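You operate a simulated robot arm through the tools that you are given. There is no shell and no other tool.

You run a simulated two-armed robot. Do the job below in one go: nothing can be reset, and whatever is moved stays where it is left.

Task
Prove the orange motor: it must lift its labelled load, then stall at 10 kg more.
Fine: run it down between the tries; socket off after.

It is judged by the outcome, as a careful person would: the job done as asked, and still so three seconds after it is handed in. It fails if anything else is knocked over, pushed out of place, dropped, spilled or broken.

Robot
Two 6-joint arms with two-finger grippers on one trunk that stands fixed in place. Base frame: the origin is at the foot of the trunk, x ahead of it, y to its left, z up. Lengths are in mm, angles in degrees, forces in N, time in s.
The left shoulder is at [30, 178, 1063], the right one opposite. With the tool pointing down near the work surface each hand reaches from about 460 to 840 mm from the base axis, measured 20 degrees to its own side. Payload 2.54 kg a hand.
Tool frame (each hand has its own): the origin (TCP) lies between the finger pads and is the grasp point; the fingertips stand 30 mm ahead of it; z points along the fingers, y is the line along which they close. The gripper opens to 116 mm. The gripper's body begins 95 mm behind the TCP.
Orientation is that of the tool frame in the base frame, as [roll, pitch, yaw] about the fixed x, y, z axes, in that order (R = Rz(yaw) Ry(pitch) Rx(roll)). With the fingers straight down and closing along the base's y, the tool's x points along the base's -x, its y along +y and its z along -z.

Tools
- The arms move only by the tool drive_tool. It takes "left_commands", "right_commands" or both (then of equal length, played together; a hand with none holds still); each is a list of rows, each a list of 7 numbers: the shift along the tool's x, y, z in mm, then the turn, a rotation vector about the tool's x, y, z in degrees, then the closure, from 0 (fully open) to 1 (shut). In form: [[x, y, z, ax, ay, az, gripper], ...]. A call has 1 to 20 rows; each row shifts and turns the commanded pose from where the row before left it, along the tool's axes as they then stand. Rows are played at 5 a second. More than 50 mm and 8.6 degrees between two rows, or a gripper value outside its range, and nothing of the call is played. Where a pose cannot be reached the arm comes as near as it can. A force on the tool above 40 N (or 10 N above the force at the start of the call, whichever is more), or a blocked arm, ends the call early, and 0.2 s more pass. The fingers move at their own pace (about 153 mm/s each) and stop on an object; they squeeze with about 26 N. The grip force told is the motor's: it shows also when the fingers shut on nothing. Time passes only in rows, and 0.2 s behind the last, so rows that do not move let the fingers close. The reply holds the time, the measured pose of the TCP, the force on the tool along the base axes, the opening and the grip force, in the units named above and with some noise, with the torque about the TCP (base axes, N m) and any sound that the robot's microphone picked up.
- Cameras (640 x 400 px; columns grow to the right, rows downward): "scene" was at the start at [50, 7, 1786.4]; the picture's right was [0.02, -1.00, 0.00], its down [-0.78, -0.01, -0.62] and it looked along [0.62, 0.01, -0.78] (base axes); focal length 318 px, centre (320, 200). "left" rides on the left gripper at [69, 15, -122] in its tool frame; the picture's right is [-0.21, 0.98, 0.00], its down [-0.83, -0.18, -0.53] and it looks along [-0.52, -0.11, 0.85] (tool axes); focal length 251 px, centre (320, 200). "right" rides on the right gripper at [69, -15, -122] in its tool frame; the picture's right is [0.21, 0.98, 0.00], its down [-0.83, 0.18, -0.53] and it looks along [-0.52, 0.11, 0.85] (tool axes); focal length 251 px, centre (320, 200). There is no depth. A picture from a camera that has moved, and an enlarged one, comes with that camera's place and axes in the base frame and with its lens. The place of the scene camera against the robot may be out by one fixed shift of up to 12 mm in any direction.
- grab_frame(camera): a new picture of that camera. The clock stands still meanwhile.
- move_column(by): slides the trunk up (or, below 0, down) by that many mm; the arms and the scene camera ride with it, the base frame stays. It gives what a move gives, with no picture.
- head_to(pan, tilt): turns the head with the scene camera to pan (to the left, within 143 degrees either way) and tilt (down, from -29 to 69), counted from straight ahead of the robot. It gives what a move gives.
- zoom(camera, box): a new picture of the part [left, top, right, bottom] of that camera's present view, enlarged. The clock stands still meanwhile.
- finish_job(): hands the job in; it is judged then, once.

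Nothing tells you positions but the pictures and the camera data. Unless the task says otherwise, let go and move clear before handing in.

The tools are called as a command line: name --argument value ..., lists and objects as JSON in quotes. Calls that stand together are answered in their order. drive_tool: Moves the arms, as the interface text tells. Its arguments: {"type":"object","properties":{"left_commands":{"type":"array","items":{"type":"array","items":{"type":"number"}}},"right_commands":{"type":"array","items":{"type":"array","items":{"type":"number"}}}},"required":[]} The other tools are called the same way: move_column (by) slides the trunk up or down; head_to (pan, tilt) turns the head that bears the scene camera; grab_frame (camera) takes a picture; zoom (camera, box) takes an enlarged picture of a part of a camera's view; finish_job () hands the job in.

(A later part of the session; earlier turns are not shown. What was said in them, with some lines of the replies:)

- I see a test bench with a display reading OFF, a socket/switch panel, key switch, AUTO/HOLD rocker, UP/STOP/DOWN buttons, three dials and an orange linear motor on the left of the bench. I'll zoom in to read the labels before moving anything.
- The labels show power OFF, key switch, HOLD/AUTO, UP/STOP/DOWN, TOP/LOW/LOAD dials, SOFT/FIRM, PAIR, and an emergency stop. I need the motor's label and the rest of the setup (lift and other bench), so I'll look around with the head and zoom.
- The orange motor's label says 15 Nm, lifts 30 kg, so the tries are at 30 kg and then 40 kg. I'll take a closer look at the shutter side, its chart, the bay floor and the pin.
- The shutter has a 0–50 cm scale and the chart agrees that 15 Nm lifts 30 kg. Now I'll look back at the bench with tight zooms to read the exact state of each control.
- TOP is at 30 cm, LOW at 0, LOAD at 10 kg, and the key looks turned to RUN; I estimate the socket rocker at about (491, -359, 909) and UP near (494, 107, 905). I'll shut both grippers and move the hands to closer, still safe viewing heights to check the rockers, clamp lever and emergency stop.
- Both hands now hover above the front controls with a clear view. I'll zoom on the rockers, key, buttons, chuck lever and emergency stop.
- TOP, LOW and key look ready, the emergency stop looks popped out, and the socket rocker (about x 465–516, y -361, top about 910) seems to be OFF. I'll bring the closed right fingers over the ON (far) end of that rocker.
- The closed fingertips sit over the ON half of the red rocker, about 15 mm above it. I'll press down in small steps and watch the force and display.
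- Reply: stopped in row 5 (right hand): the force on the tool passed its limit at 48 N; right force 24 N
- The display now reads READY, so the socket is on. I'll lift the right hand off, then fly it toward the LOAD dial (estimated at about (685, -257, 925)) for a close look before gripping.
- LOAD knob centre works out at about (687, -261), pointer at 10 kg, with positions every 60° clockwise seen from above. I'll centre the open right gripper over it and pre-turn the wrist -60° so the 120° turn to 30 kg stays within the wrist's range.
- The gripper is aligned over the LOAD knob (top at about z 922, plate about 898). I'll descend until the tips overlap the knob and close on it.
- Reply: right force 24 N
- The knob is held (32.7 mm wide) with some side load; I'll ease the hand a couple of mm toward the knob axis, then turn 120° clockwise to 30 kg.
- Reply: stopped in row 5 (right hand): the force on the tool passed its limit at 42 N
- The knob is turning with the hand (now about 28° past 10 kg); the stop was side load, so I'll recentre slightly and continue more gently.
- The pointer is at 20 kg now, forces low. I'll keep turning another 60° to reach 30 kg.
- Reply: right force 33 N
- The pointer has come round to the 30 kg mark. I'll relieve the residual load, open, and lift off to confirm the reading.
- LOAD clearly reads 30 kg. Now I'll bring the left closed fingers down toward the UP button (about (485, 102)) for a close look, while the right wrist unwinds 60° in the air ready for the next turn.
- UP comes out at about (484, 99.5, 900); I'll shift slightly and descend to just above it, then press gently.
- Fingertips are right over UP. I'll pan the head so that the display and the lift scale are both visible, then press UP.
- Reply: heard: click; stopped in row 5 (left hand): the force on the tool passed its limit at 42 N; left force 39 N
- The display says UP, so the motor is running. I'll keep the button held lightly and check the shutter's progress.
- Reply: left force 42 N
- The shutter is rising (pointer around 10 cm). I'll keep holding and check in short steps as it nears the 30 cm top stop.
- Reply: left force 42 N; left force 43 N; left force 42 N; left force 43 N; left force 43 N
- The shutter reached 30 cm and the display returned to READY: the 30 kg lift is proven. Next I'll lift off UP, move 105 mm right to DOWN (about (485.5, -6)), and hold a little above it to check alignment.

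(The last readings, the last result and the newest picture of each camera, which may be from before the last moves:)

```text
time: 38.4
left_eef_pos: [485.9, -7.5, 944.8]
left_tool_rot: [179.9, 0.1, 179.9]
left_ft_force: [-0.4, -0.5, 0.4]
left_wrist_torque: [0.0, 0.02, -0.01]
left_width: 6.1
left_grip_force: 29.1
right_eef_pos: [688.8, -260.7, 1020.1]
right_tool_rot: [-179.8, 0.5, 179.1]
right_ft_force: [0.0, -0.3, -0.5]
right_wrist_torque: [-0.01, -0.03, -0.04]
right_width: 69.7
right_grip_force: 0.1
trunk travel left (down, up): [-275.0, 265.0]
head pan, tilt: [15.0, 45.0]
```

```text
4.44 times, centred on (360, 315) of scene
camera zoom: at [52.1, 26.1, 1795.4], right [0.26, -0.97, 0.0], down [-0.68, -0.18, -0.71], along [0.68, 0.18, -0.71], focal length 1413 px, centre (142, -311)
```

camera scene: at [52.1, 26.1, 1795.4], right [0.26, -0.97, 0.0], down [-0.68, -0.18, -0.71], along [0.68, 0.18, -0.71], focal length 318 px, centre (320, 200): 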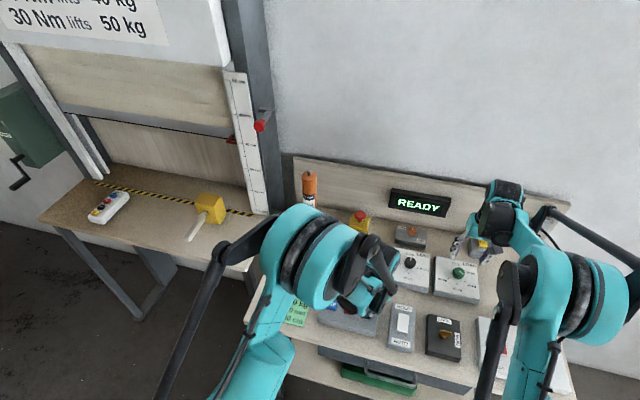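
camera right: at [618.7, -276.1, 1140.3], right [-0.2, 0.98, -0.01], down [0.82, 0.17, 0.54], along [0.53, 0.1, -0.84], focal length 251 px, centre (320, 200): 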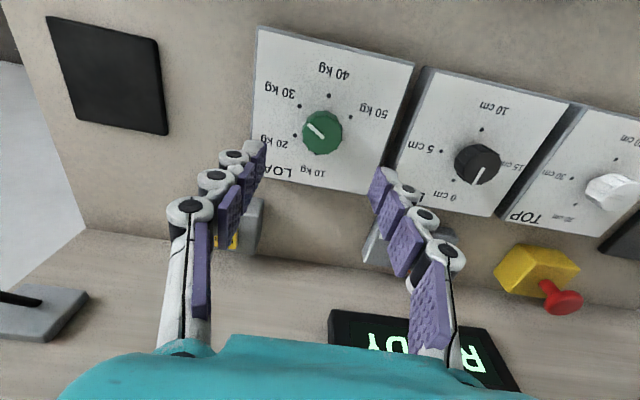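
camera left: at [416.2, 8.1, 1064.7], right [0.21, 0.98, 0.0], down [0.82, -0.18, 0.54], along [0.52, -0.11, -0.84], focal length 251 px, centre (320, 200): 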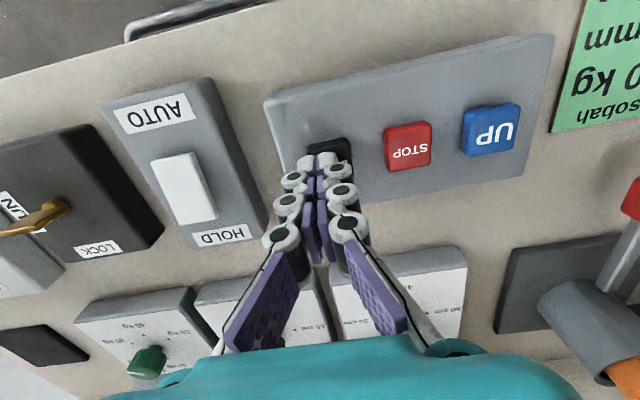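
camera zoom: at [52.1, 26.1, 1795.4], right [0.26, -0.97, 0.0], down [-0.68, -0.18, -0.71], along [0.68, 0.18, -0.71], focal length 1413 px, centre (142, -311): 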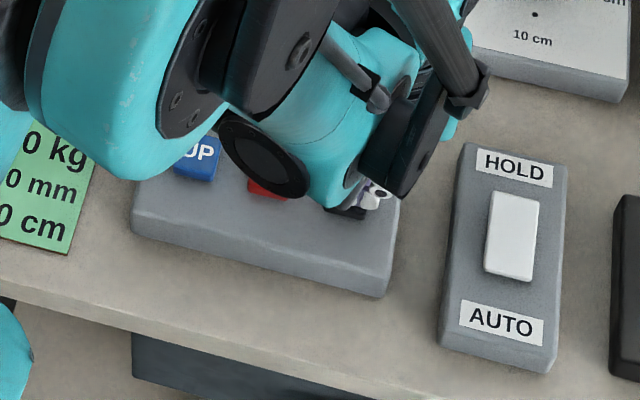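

The shutter stays at 30 cm and the fingertips are over DOWN but about 5 mm to the right of centre. I'll shift and press DOWN.

drive_tool --left_commands '[[0, 5, 0, 0, 0, 0, 1], [0, 0, 4, 0, 0, 0, 1], [0, 0, 3, 0, 0, 0, 1], [0, 0, 2, 0, 0, 0, 1], [0, 0, 2, 0, 0, 0, 1], [0, 0, 2, 0, 0, 0, 1]]'

grab_frame --camera "scene"

```text
time: 39.8
left_eef_pos: [486.5, 0.0, 934.2]
left_tool_rot: [-180.0, 0.2, -179.9]
left_ft_force: [9.1, 1.6, 35.9]
left_wrist_torque: [0.06, -0.19, -0.02]
left_width: 6.2
left_grip_force: 28.5
right_eef_pos: [688.5, -262.1, 1020.0]
right_tool_rot: [-179.8, 0.6, 179.2]
right_ft_force: [0.1, -0.1, -0.6]
right_wrist_torque: [0.04, 0.03, -0.04]
right_width: 70.0
right_grip_force: 0.0
trunk travel left (down, up): [-275.0, 265.0]
head pan, tilt: [15.0, 45.0]
heard: click
```

```text
taken
camera scene: at [51.3, 26.8, 1795.7], right [0.26, -0.97, 0.0], down [-0.68, -0.18, -0.71], along [0.68, 0.18, -0.71], focal length 318 px, centre (320, 200)
```

scene: 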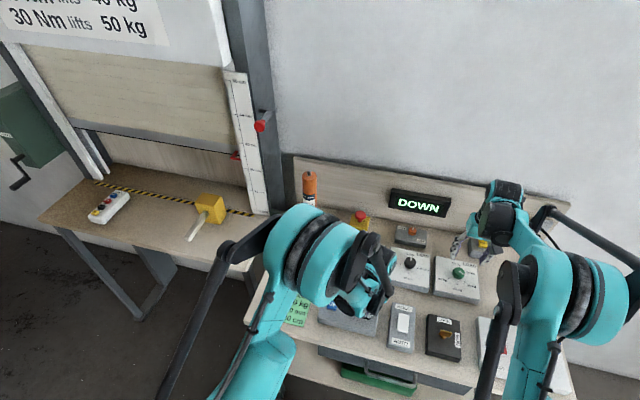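

DOWN is running. I'll hold while it lowers, checking it on the way.

drive_tool --left_commands '[[0, 0, 0, 0, 0, 0, 1], [0, 0, 0, 0, 0, 0, 1], [0, 0, 0, 0, 0, 0, 1], [0, 0, 0, 0, 0, 0, 1], [0, 0, 0, 0, 0, 0, 1], [0, 0, 0, 0, 0, 0, 1], [0, 0, 0, 0, 0, 0, 1], [0, 0, 0, 0, 0, 0, 1]]'

grab_frame --camera "scene"

drive_tool --left_commands '[[0, 0, 0, 0, 0, 0, 1], [0, 0, 0, 0, 0, 0, 1], [0, 0, 0, 0, 0, 0, 1], [0, 0, 0, 0, 0, 0, 1], [0, 0, 0, 0, 0, 0, 1], [0, 0, 0, 0, 0, 0, 1], [0, 0, 0, 0, 0, 0, 1], [0, 0, 0, 0, 0, 0, 1]]'

grab_frame --camera "scene"

```text
time: 41.6
left_eef_pos: [485.8, -1.2, 933.6]
left_tool_rot: [180.0, 0.1, 179.9]
left_ft_force: [11.5, 2.8, 38.4]
left_wrist_torque: [0.05, -0.26, -0.01]
left_width: 6.0
left_grip_force: 27.9
right_eef_pos: [688.9, -260.6, 1019.5]
right_tool_rot: [-179.8, 0.7, 179.2]
right_ft_force: [0.8, -0.3, 0.4]
right_wrist_torque: [-0.03, 0.02, -0.01]
right_width: 69.7
right_grip_force: 0.1
trunk travel left (down, up): [-275.0, 265.0]
head pan, tilt: [15.0, 45.0]
```

```text
taken
camera scene: at [51.3, 26.9, 1795.5], right [0.26, -0.97, 0.0], down [-0.68, -0.18, -0.71], along [0.68, 0.18, -0.71], focal length 318 px, centre (320, 200)
```

scene: 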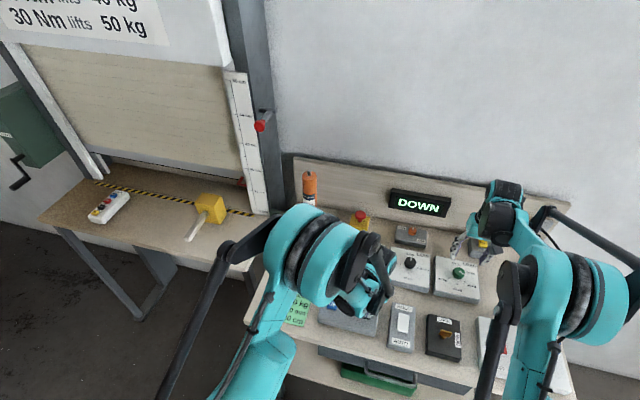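

```text
time: 43.4
left_eef_pos: [486.0, -0.9, 934.2]
left_tool_rot: [-179.9, 0.3, 180.0]
left_ft_force: [7.8, 0.8, 37.5]
left_wrist_torque: [0.07, -0.19, 0.0]
left_width: 6.2
left_grip_force: 28.5
right_eef_pos: [687.9, -261.0, 1020.1]
right_tool_rot: [-179.8, 0.6, 179.2]
right_ft_force: [-0.5, 0.0, -0.1]
right_wrist_torque: [0.02, -0.02, -0.01]
right_width: 69.6
right_grip_force: 0.1
trunk travel left (down, up): [-275.0, 265.0]
head pan, tilt: [15.0, 45.0]
```

```text
taken
camera scene: at [50.9, 26.8, 1795.5], right [0.26, -0.97, 0.0], down [-0.68, -0.18, -0.71], along [0.68, 0.18, -0.71], focal length 318 px, centre (320, 200)
```

scene: 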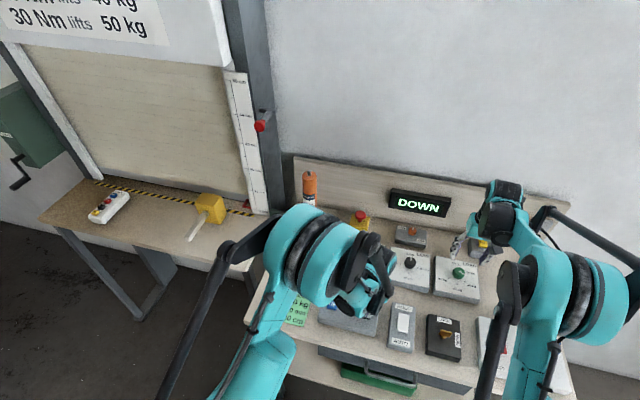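

drive_tool --left_commands '[[0, 0, 0, 0, 0, 0, 1], [0, 0, 0, 0, 0, 0, 1], [0, 0, 0, 0, 0, 0, 1], [0, 0, 0, 0, 0, 0, 1]]'

zoom --camera "scene" --box '[160, 60, 460, 230]'

```text
time: 44.4
left_eef_pos: [486.2, -0.0, 934.6]
left_tool_rot: [180.0, 0.2, -179.9]
left_ft_force: [7.6, 2.2, 37.5]
left_wrist_torque: [0.04, -0.16, 0.03]
left_width: 5.9
left_grip_force: 28.2
right_eef_pos: [687.9, -261.2, 1021.3]
right_tool_rot: [-179.9, 0.5, 179.2]
right_ft_force: [0.7, 0.3, 0.2]
right_wrist_torque: [0.02, 0.01, 0.0]
right_width: 69.8
right_grip_force: 0.0
trunk travel left (down, up): [-275.0, 265.0]
head pan, tilt: [15.0, 45.0]
```

```text
2.13 times, centred on (310, 145) of scene
camera zoom: at [50.6, 26.8, 1795.5], right [0.26, -0.97, 0.0], down [-0.68, -0.18, -0.71], along [0.68, 0.18, -0.71], focal length 678 px, centre (341, 317)
```

zoom: 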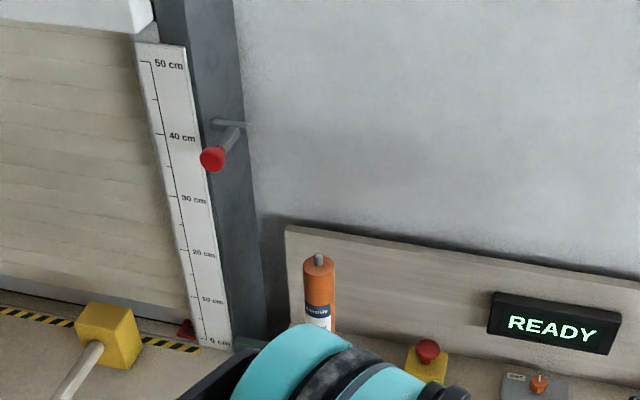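

The shutter is back at 0 cm and the display is READY. I'll lift the left hand off DOWN and move it back over UP, while the right hand descends onto the LOAD knob and grips it.

drive_tool --left_commands '[[0, 0, -40, 0, 0, 0, 1], [0, 34, 0, 0, 0, 0, 1], [0, 34, 0, 0, 0, 0, 1], [0, 32, 0, 0, 0, 0, 1], [0, 0, 0, 0, 0, 0, 1], [0, 0, 0, 0, 0, 0, 1], [0, 0, 0, 0, 0, 0, 1], [0, 0, 0, 0, 0, 0, 1]]' --right_commands '[[0, 1, 30, 0, 0, 0, 0.4], [0, 0, 25, 0, 0, 0, 0.4], [0, 0, 17, 0, 0, 0, 0.4], [0, 0, 11, 0, 0, 0, 0.4], [0, 0, 0, 0, 0, 0, 0.4], [0, 0, 0, 0, 0, 0, 1], [0, 0, 0, 0, 0, 0, 1], [0, 0, 0, 0, 0, 0, 1]]'

grab_frame --camera "right"

```text
time: 46.2
left_eef_pos: [484.7, 99.6, 969.1]
left_tool_rot: [-180.0, 0.1, -180.0]
left_ft_force: [-0.1, 0.3, -0.1]
left_wrist_torque: [-0.01, 0.01, 0.05]
left_width: 0.4
left_grip_force: 29.0
right_eef_pos: [688.8, -259.3, 937.8]
right_tool_rot: [-179.8, 0.4, 179.2]
right_ft_force: [-3.6, 8.1, -6.0]
right_wrist_torque: [0.24, -0.17, 0.0]
right_width: 32.6
right_grip_force: 45.4
trunk travel left (down, up): [-275.0, 265.0]
head pan, tilt: [15.0, 45.0]
```

```text
taken
camera right: at [618.3, -274.8, 1058.4], right [-0.2, 0.98, -0.01], down [0.82, 0.17, 0.54], along [0.53, 0.1, -0.84], focal length 251 px, centre (320, 200)
```

right: 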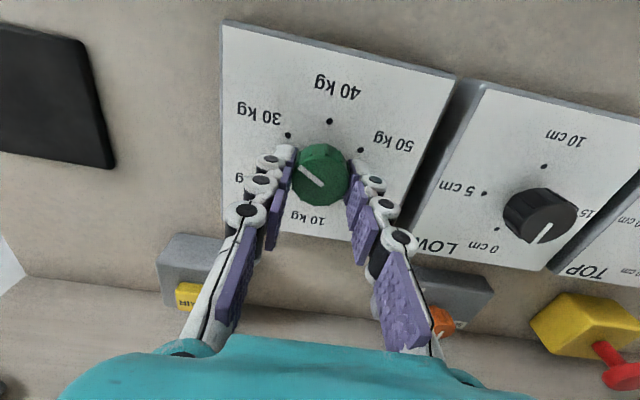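

The knob is gripped at 30 kg with low side load. I'll turn it another 60° clockwise to 40 kg.

drive_tool --right_commands '[[0, 1, 0.5, 0, 0, 4, 1], [0, 0, 0, 0, 0, 4, 1], [0, 0, 0, 0, 0, 4, 1], [0, 0, 0, 0, 0, 4, 1], [0, 0, 0, 0, 0, 4, 1], [0, 0, 0, 0, 0, 4, 1], [0, 0, 0, 0, 0, 4, 1], [0, 0, 0, 0, 0, 4, 1]]'

```text
time: 48.0
left_eef_pos: [483.3, 98.9, 971.3]
left_tool_rot: [-180.0, 0.2, 179.9]
left_ft_force: [-0.2, 0.5, 0.3]
left_wrist_torque: [0.01, -0.04, 0.0]
left_width: 0.0
left_grip_force: 28.4
right_eef_pos: [688.7, -259.8, 936.5]
right_tool_rot: [179.8, 0.7, 147.1]
right_ft_force: [-3.9, -4.9, 17.7]
right_wrist_torque: [-0.36, 0.27, -0.01]
right_width: 32.2
right_grip_force: 45.1
trunk travel left (down, up): [-275.0, 265.0]
head pan, tilt: [15.0, 45.0]
```

drive_tool --right_commands '[[0, -0.6, -1.2, 0, 0, 4, 1], [0, 0, 0, 0, 0, 4, 1], [0, 0, 0, 0, 0, 4, 1], [0, 0, 0, 0, 0, 4, 1], [0, 0, 0, 0, 0, 4, 1], [0, 0, 0, 0, 0, 4, 1], [0, 0, 0, 0, 0, 4, 1], [0, 0, 0, 0, 0, 0, 1]]'

grab_frame --camera "right"

```text
time: 49.8
left_eef_pos: [485.0, 98.2, 968.9]
left_tool_rot: [-180.0, 0.1, 180.0]
left_ft_force: [-0.7, 0.0, 0.2]
left_wrist_torque: [-0.04, -0.04, 0.01]
left_width: 0.3
left_grip_force: 28.9
right_eef_pos: [687.7, -260.4, 935.9]
right_tool_rot: [179.5, 0.4, 119.0]
right_ft_force: [-11.3, -8.5, -1.9]
right_wrist_torque: [-0.32, 0.33, 0.05]
right_width: 32.6
right_grip_force: 44.7
trunk travel left (down, up): [-275.0, 265.0]
head pan, tilt: [15.0, 45.0]
```

```text
taken
camera right: at [640.0, -208.7, 1058.3], right [0.75, 0.66, 0.01], down [0.56, -0.63, 0.54], along [0.36, -0.4, -0.84], focal length 251 px, centre (320, 200)
```

right: 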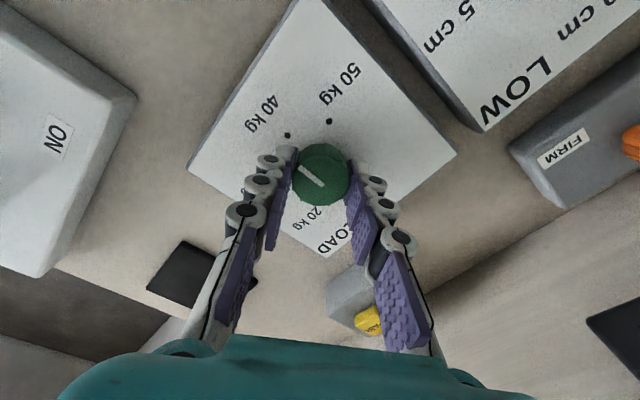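

The pointer appears at 40 kg. I'll release, lift off and verify.

drive_tool --right_commands '[[0, 0, 0, 0, 0, 0, 0.4], [0, 0, 0, 0, 0, 0, 0.4], [0, 0, -25, 0, 0, 0, 0.4], [0, 0, -35, 0, 0, 0, 0.4], [0, 0, -30, 0, 0, 0, 0.4]]'

zoom --camera "right" --box '[230, 60, 410, 200]'

grab_frame --camera "left"

zoom --camera "scene" --box '[160, 60, 460, 230]'

```text
time: 51.0
left_eef_pos: [484.7, 98.8, 969.9]
left_tool_rot: [-180.0, 0.1, 180.0]
left_ft_force: [0.2, -0.2, -0.1]
left_wrist_torque: [-0.03, 0.03, 0.01]
left_width: 0.0
left_grip_force: 28.7
right_eef_pos: [689.1, -257.4, 1026.1]
right_tool_rot: [179.7, 0.5, 119.2]
right_ft_force: [-0.1, 1.6, -0.4]
right_wrist_torque: [-0.03, 0.03, -0.04]
right_width: 69.8
right_grip_force: 0.1
trunk travel left (down, up): [-275.0, 265.0]
head pan, tilt: [15.0, 45.0]
```

```text
2.86 times, centred on (320, 130) of right
camera zoom: at [640.0, -206.6, 1148.5], right [0.75, 0.66, 0.0], down [0.56, -0.63, 0.54], along [0.36, -0.4, -0.84], focal length 718 px, centre (320, 400)
```

zoom: 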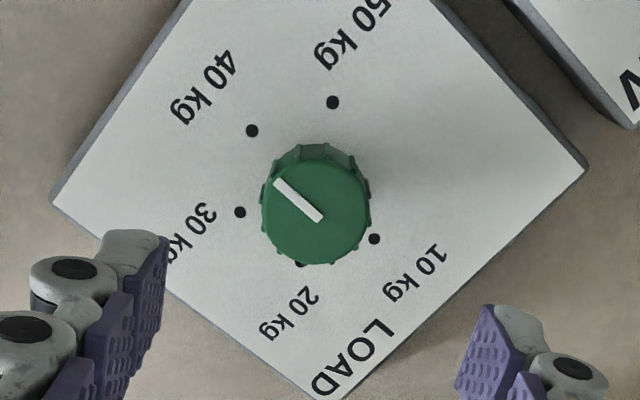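

```text
taken
camera left: at [415.5, 114.5, 1089.7], right [0.21, 0.98, 0.0], down [0.83, -0.18, 0.54], along [0.52, -0.11, -0.84], focal length 251 px, centre (320, 200)
```

left: 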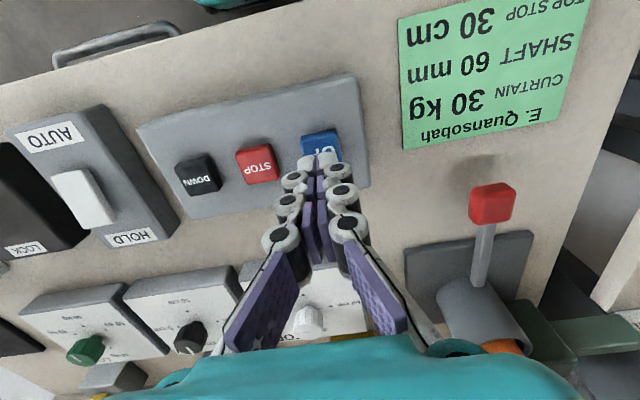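

```text
2.13 times, centred on (310, 145) of scene
camera zoom: at [52.7, 27.2, 1795.4], right [0.26, -0.97, 0.0], down [-0.68, -0.18, -0.71], along [0.68, 0.18, -0.71], focal length 678 px, centre (341, 317)
```

zoom: 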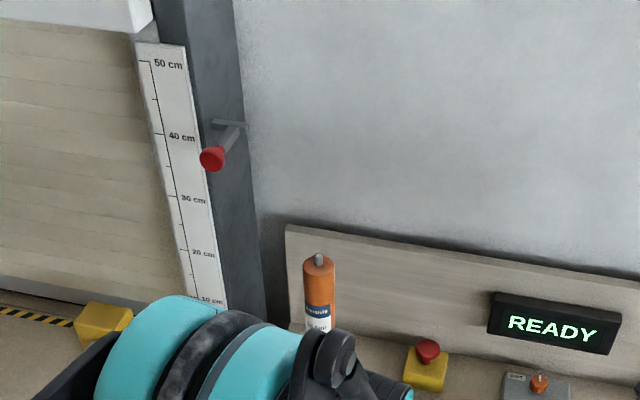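

LOAD reads 40 kg. Now the left hand presses UP again for the stall try, checking right after the click.

drive_tool --left_commands '[[0, 0, 15, 0, 0, 0, 1], [0, 0, 12, 0, 0, 0, 1], [0, 0, 4, 0, 0, 0, 1], [0, 0, 2, 0, 0, 0, 1], [0, 0, 2, 0, 0, 0, 1], [0, 0, 2, 0, 0, 0, 1], [0, 0, 1, 0, 0, 0, 1]]'

grab_frame --camera "scene"

zoom --camera "scene" --box '[160, 60, 460, 230]'

```text
time: 52.6
left_eef_pos: [486.0, 98.7, 934.8]
left_tool_rot: [-180.0, 0.2, -179.9]
left_ft_force: [-0.4, 4.6, 27.7]
left_wrist_torque: [0.1, 0.06, 0.01]
left_width: 6.1
left_grip_force: 28.8
right_eef_pos: [687.8, -259.0, 1026.2]
right_tool_rot: [179.6, 0.5, 119.2]
right_ft_force: [0.0, -0.1, -0.4]
right_wrist_torque: [-0.02, 0.0, 0.02]
right_width: 70.0
right_grip_force: 0.0
trunk travel left (down, up): [-275.0, 265.0]
head pan, tilt: [15.0, 45.0]
heard: click
```

```text
taken
camera scene: at [50.7, 26.8, 1795.6], right [0.26, -0.97, 0.0], down [-0.68, -0.18, -0.71], along [0.68, 0.18, -0.71], focal length 318 px, centre (320, 200)
```

scene: 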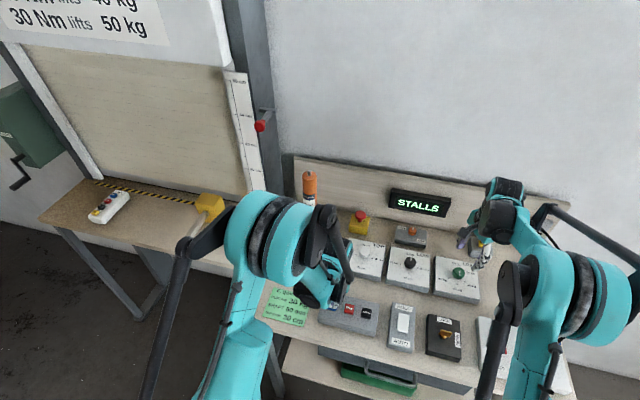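

```text
2.13 times, centred on (310, 145) of scene
camera zoom: at [50.7, 26.8, 1795.6], right [0.26, -0.97, 0.0], down [-0.68, -0.18, -0.71], along [0.68, 0.18, -0.71], focal length 678 px, centre (341, 317)
```

zoom: 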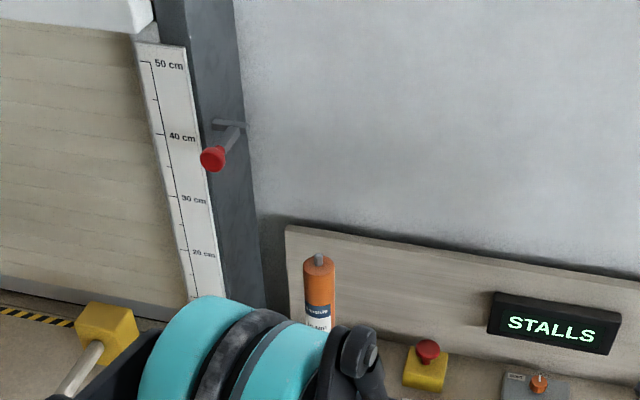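

The display shows STALLS with the shutter still at the bottom, so the overload try is proven. I'll release UP, lift the left hand and confirm the state.

drive_tool --left_commands '[[0, 0, 0, 0, 0, 0, 1], [0, 0, -30, 0, 0, 0, 1], [0, 0, -40, 0, 0, 0, 1], [0, 0, -40, 0, 0, 0, 1]]'

zoom --camera "scene" --box '[160, 60, 460, 230]'

grab_frame --camera "right"

grab_frame --camera "scene"

```text
time: 53.6
left_eef_pos: [486.8, 99.6, 1042.4]
left_tool_rot: [179.9, 0.1, 180.0]
left_ft_force: [-0.9, -0.5, 0.3]
left_wrist_torque: [0.01, -0.03, 0.02]
left_width: 0.1
left_grip_force: 28.5
right_eef_pos: [688.1, -258.8, 1025.8]
right_tool_rot: [179.6, 0.5, 119.2]
right_ft_force: [-0.2, 0.4, -0.4]
right_wrist_torque: [0.01, -0.03, 0.01]
right_width: 69.5
right_grip_force: 0.1
trunk travel left (down, up): [-275.0, 265.0]
head pan, tilt: [15.0, 45.0]
```

```text
2.13 times, centred on (310, 145) of scene
camera zoom: at [52.0, 26.6, 1795.4], right [0.26, -0.97, 0.0], down [-0.68, -0.18, -0.71], along [0.68, 0.18, -0.71], focal length 678 px, centre (341, 317)
```

zoom: 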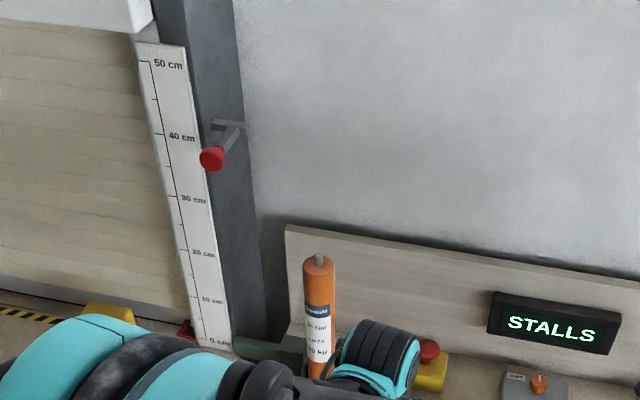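

```text
taken
camera right: at [639.6, -207.1, 1148.3], right [0.75, 0.66, 0.0], down [0.56, -0.63, 0.54], along [0.36, -0.4, -0.84], focal length 251 px, centre (320, 200)
```

right: 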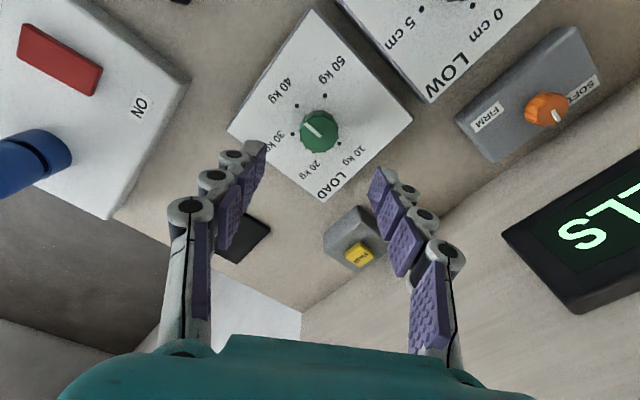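

```text
taken
camera scene: at [52.0, 26.6, 1795.4], right [0.26, -0.97, 0.0], down [-0.68, -0.18, -0.71], along [0.68, 0.18, -0.71], focal length 318 px, centre (320, 200)
```

scene: 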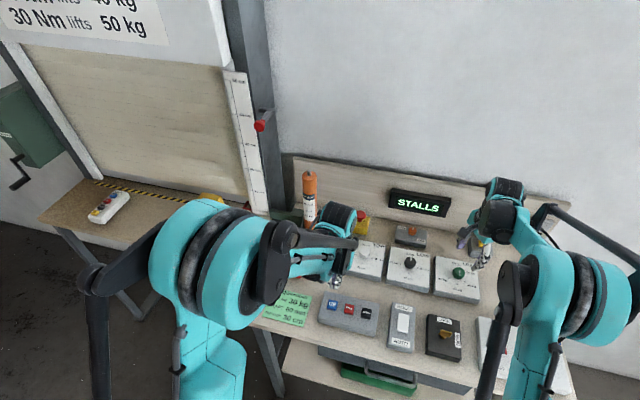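

STALLS stays latched on the display and the shutter rests at 0 cm. Now the socket off: I'll shut the right gripper, unwind the wrist, and fly back over the OFF (near) end of the red rocker at about (474, -361).

drive_tool --right_commands '[[0, 0, -35, 0, 0, 0, 1], [0, 0, 0, 0, 0, -7.6, 1], [0, 0, 0, 0, 0, -7.6, 1], [0, 0, 0, 0, 0, -7.6, 1], [0, 0, 0, 0, 0, -7.6, 1], [0, 0, 0, 0, 0, -7.6, 1], [0, 0, 0, 0, 0, -7.6, 1], [0, 0, 0, 0, 0, -7.6, 1], [0, 0, 0, 0, 0, -7.6, 1], [35.5, -17, 0, 0, 0, 0, 1], [35.5, -17, 0, 0, 0, 0, 1], [35.5, -17, 0, 0, 0, 0, 1], [35.5, -17, 0, 0, 0, 0, 1], [35.5, -17, 0, 0, 0, 0, 1], [35.5, -17, 0, 0, 0, 0, 1], [0, 0, 30, 0, 0, 0, 1], [0, 0, 30, 0, 0, 0, 1], [0, 0, 20, 0, 0, 0, 1], [0, 0, 0, 0, 0, 0, 1]]'

grab_frame --camera "right"

grab_frame --camera "scene"

```text
time: 57.6
left_eef_pos: [489.2, 101.0, 1041.8]
left_tool_rot: [179.9, 0.1, -179.9]
left_ft_force: [-1.5, 0.5, -0.4]
left_wrist_torque: [0.02, 0.03, 0.02]
left_width: 0.1
left_grip_force: 28.7
right_eef_pos: [477.1, -358.9, 979.9]
right_tool_rot: [-179.8, 0.5, 180.0]
right_ft_force: [0.0, -0.3, 1.3]
right_wrist_torque: [0.0, -0.02, -0.01]
right_width: 0.1
right_grip_force: 26.4
trunk travel left (down, up): [-275.0, 265.0]
head pan, tilt: [15.0, 45.0]
```

```text
taken
camera right: at [406.9, -375.0, 1101.5], right [-0.21, 0.98, -0.01], down [0.82, 0.18, 0.54], along [0.53, 0.11, -0.84], focal length 251 px, centre (320, 200)
```

right: 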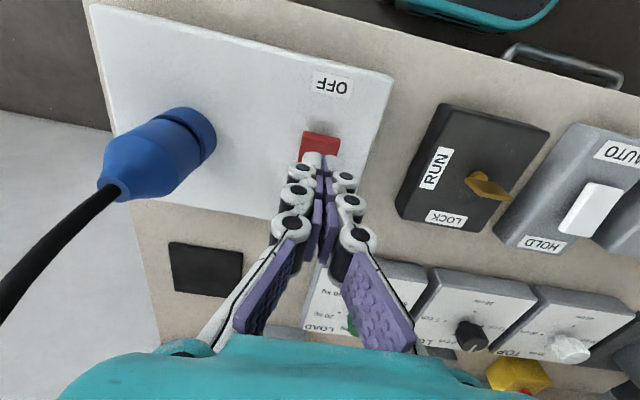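

```text
taken
camera scene: at [52.5, 26.8, 1795.4], right [0.26, -0.97, 0.0], down [-0.68, -0.18, -0.71], along [0.68, 0.18, -0.71], focal length 318 px, centre (320, 200)
```

scene: 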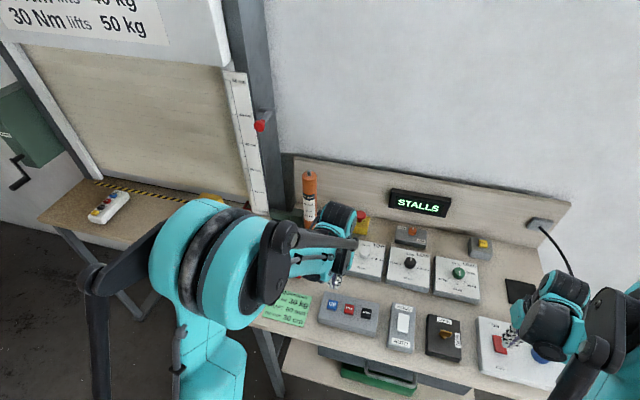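

Fingertips hover over the OFF half. I'll nudge to (474, -361), descend and press until it tips.

drive_tool --right_commands '[[3, -2, 12, 0, 0, 0, 1], [0, 0, 12, 0, 0, 0, 1], [0, 0, 5, 0, 0, 0, 1], [0, 0, 3, 0, 0, 0, 1], [0, 0, 3, 0, 0, 0, 1], [0, 0, 3, 0, 0, 0, 1], [0, 0, 2, 0, 0, 0, 1], [0, 0, 2, 0, 0, 0, 1]]'

zoom --camera "scene" --box '[340, 160, 500, 250]'

```text
time: 59.4
left_eef_pos: [489.2, 101.3, 1042.4]
left_tool_rot: [-179.9, 0.2, -180.0]
left_ft_force: [0.8, -0.5, 0.2]
left_wrist_torque: [0.02, 0.0, 0.0]
left_width: 0.0
left_grip_force: 28.3
right_eef_pos: [474.1, -363.2, 940.0]
right_tool_rot: [-179.7, 0.8, -179.9]
right_ft_force: [0.0, 0.9, 27.4]
right_wrist_torque: [0.04, -0.31, -0.01]
right_width: 6.1
right_grip_force: 28.4
trunk travel left (down, up): [-275.0, 265.0]
head pan, tilt: [15.0, 45.0]
stopped in row 8 (right hand): the force on the tool passed its limit at 46 N (the readings are from after the stop); the commanded pose is now the measured one
```

```text
4.00 times, centred on (420, 205) of scene
camera zoom: at [50.6, 28.5, 1795.7], right [0.26, -0.97, 0.0], down [-0.68, -0.18, -0.71], along [0.68, 0.18, -0.71], focal length 1272 px, centre (-80, 180)
```

zoom: 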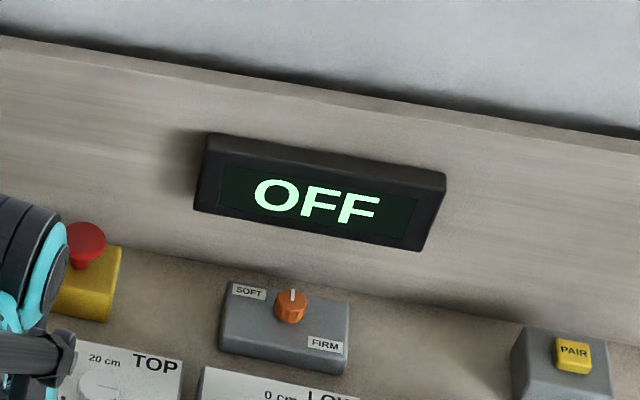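

The display reads OFF, so the socket is off. I'll lift both hands clear and take a last look at everything.

drive_tool --right_commands '[[0, 0, -30, 0, 0, 0, 1], [0, 0, -40, 0, 0, 0, 1], [0, 0, -40, 0, 0, 0, 1], [25, 10, -40, 0, 0, 0, 1], [25, 10, -20, 0, 0, 0, 1]]' --left_commands '[[0, 0, -40, 0, 0, 0, 1], [0, 0, -40, 0, 0, 0, 1], [0, 0, -40, 0, 0, 0, 1], [0, 0, 0, 0, 0, 0, 1], [0, 0, 0, 0, 0, 0, 1]]'

grab_frame --camera "scene"

grab_frame --camera "right"

grab_frame --camera "left"

```text
time: 60.6
left_eef_pos: [488.3, 97.1, 1162.3]
left_tool_rot: [-180.0, 0.1, 180.0]
left_ft_force: [0.0, -0.4, -0.4]
left_wrist_torque: [0.02, 0.02, -0.02]
left_width: 0.0
left_grip_force: 29.0
right_eef_pos: [420.6, -345.9, 1105.3]
right_tool_rot: [-179.7, 0.7, -180.0]
right_ft_force: [-0.9, -0.6, 0.6]
right_wrist_torque: [-0.02, -0.02, 0.02]
right_width: 0.0
right_grip_force: 28.7
trunk travel left (down, up): [-275.0, 265.0]
head pan, tilt: [15.0, 45.0]
```

```text
taken
camera scene: at [51.7, 26.9, 1795.4], right [0.26, -0.97, 0.0], down [-0.68, -0.18, -0.71], along [0.68, 0.18, -0.71], focal length 318 px, centre (320, 200)
```

scene: 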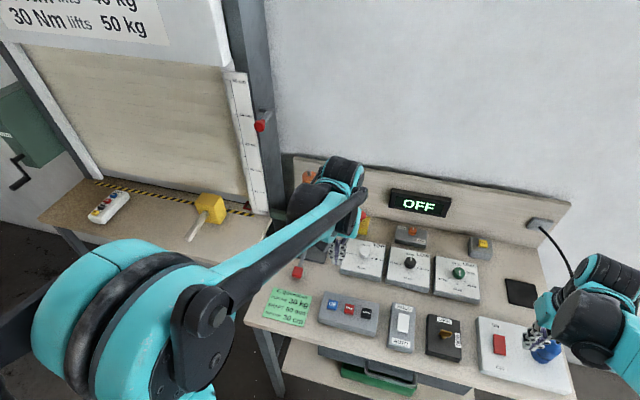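

```text
taken
camera right: at [350.2, -361.0, 1226.7], right [-0.21, 0.98, -0.01], down [0.82, 0.18, 0.54], along [0.53, 0.11, -0.84], focal length 251 px, centre (320, 200)
```

right: 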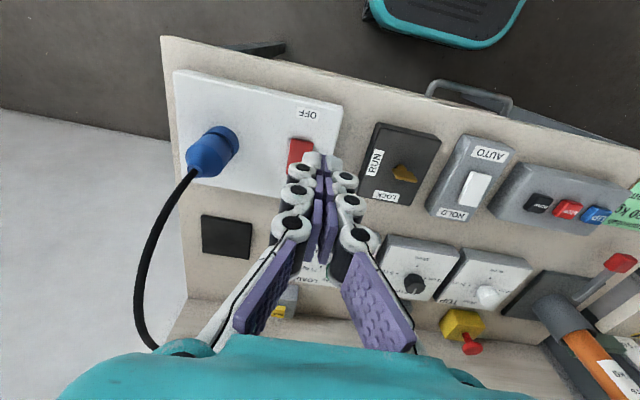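

```text
taken
camera left: at [418.0, 112.2, 1282.4], right [0.21, 0.98, 0.0], down [0.82, -0.18, 0.54], along [0.52, -0.11, -0.84], focal length 251 px, centre (320, 200)
```

left: 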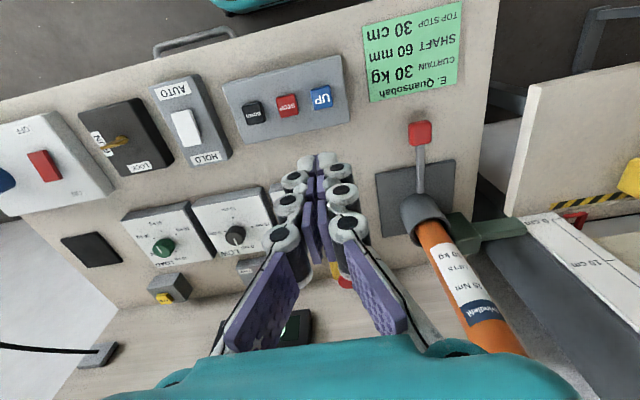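

The display is OFF, the shutter rests at 0 cm, the motor stands untouched in its chuck, and both hands are clear with nothing else disturbed. The 30 kg lift and the 40 kg stall were both shown, so I'm handing in.

finish_job

```text
The job is handed in.
```

The orange motor passed both tries, and I've handed the job in.

- **Labelled load:** its label says it lifts 30 kg. With LOAD at 30 kg it raised the shutter to the 30 cm top stop, and the display went back to READY.
- **Between the tries:** I ran it down to 0 cm.
- **10 kg more:** with LOAD at 40 kg the display showed STALLS, and the shutter didn't rise.
- **After:** the socket is off and the display reads OFF. The shutter rests at 0 cm and both hands are clear.

I left the LOAD dial at 40 kg; it was at 10 kg when I started. Apart from the socket switch and the UP and DOWN buttons, I touched no other controls, and nothing was knocked or moved.
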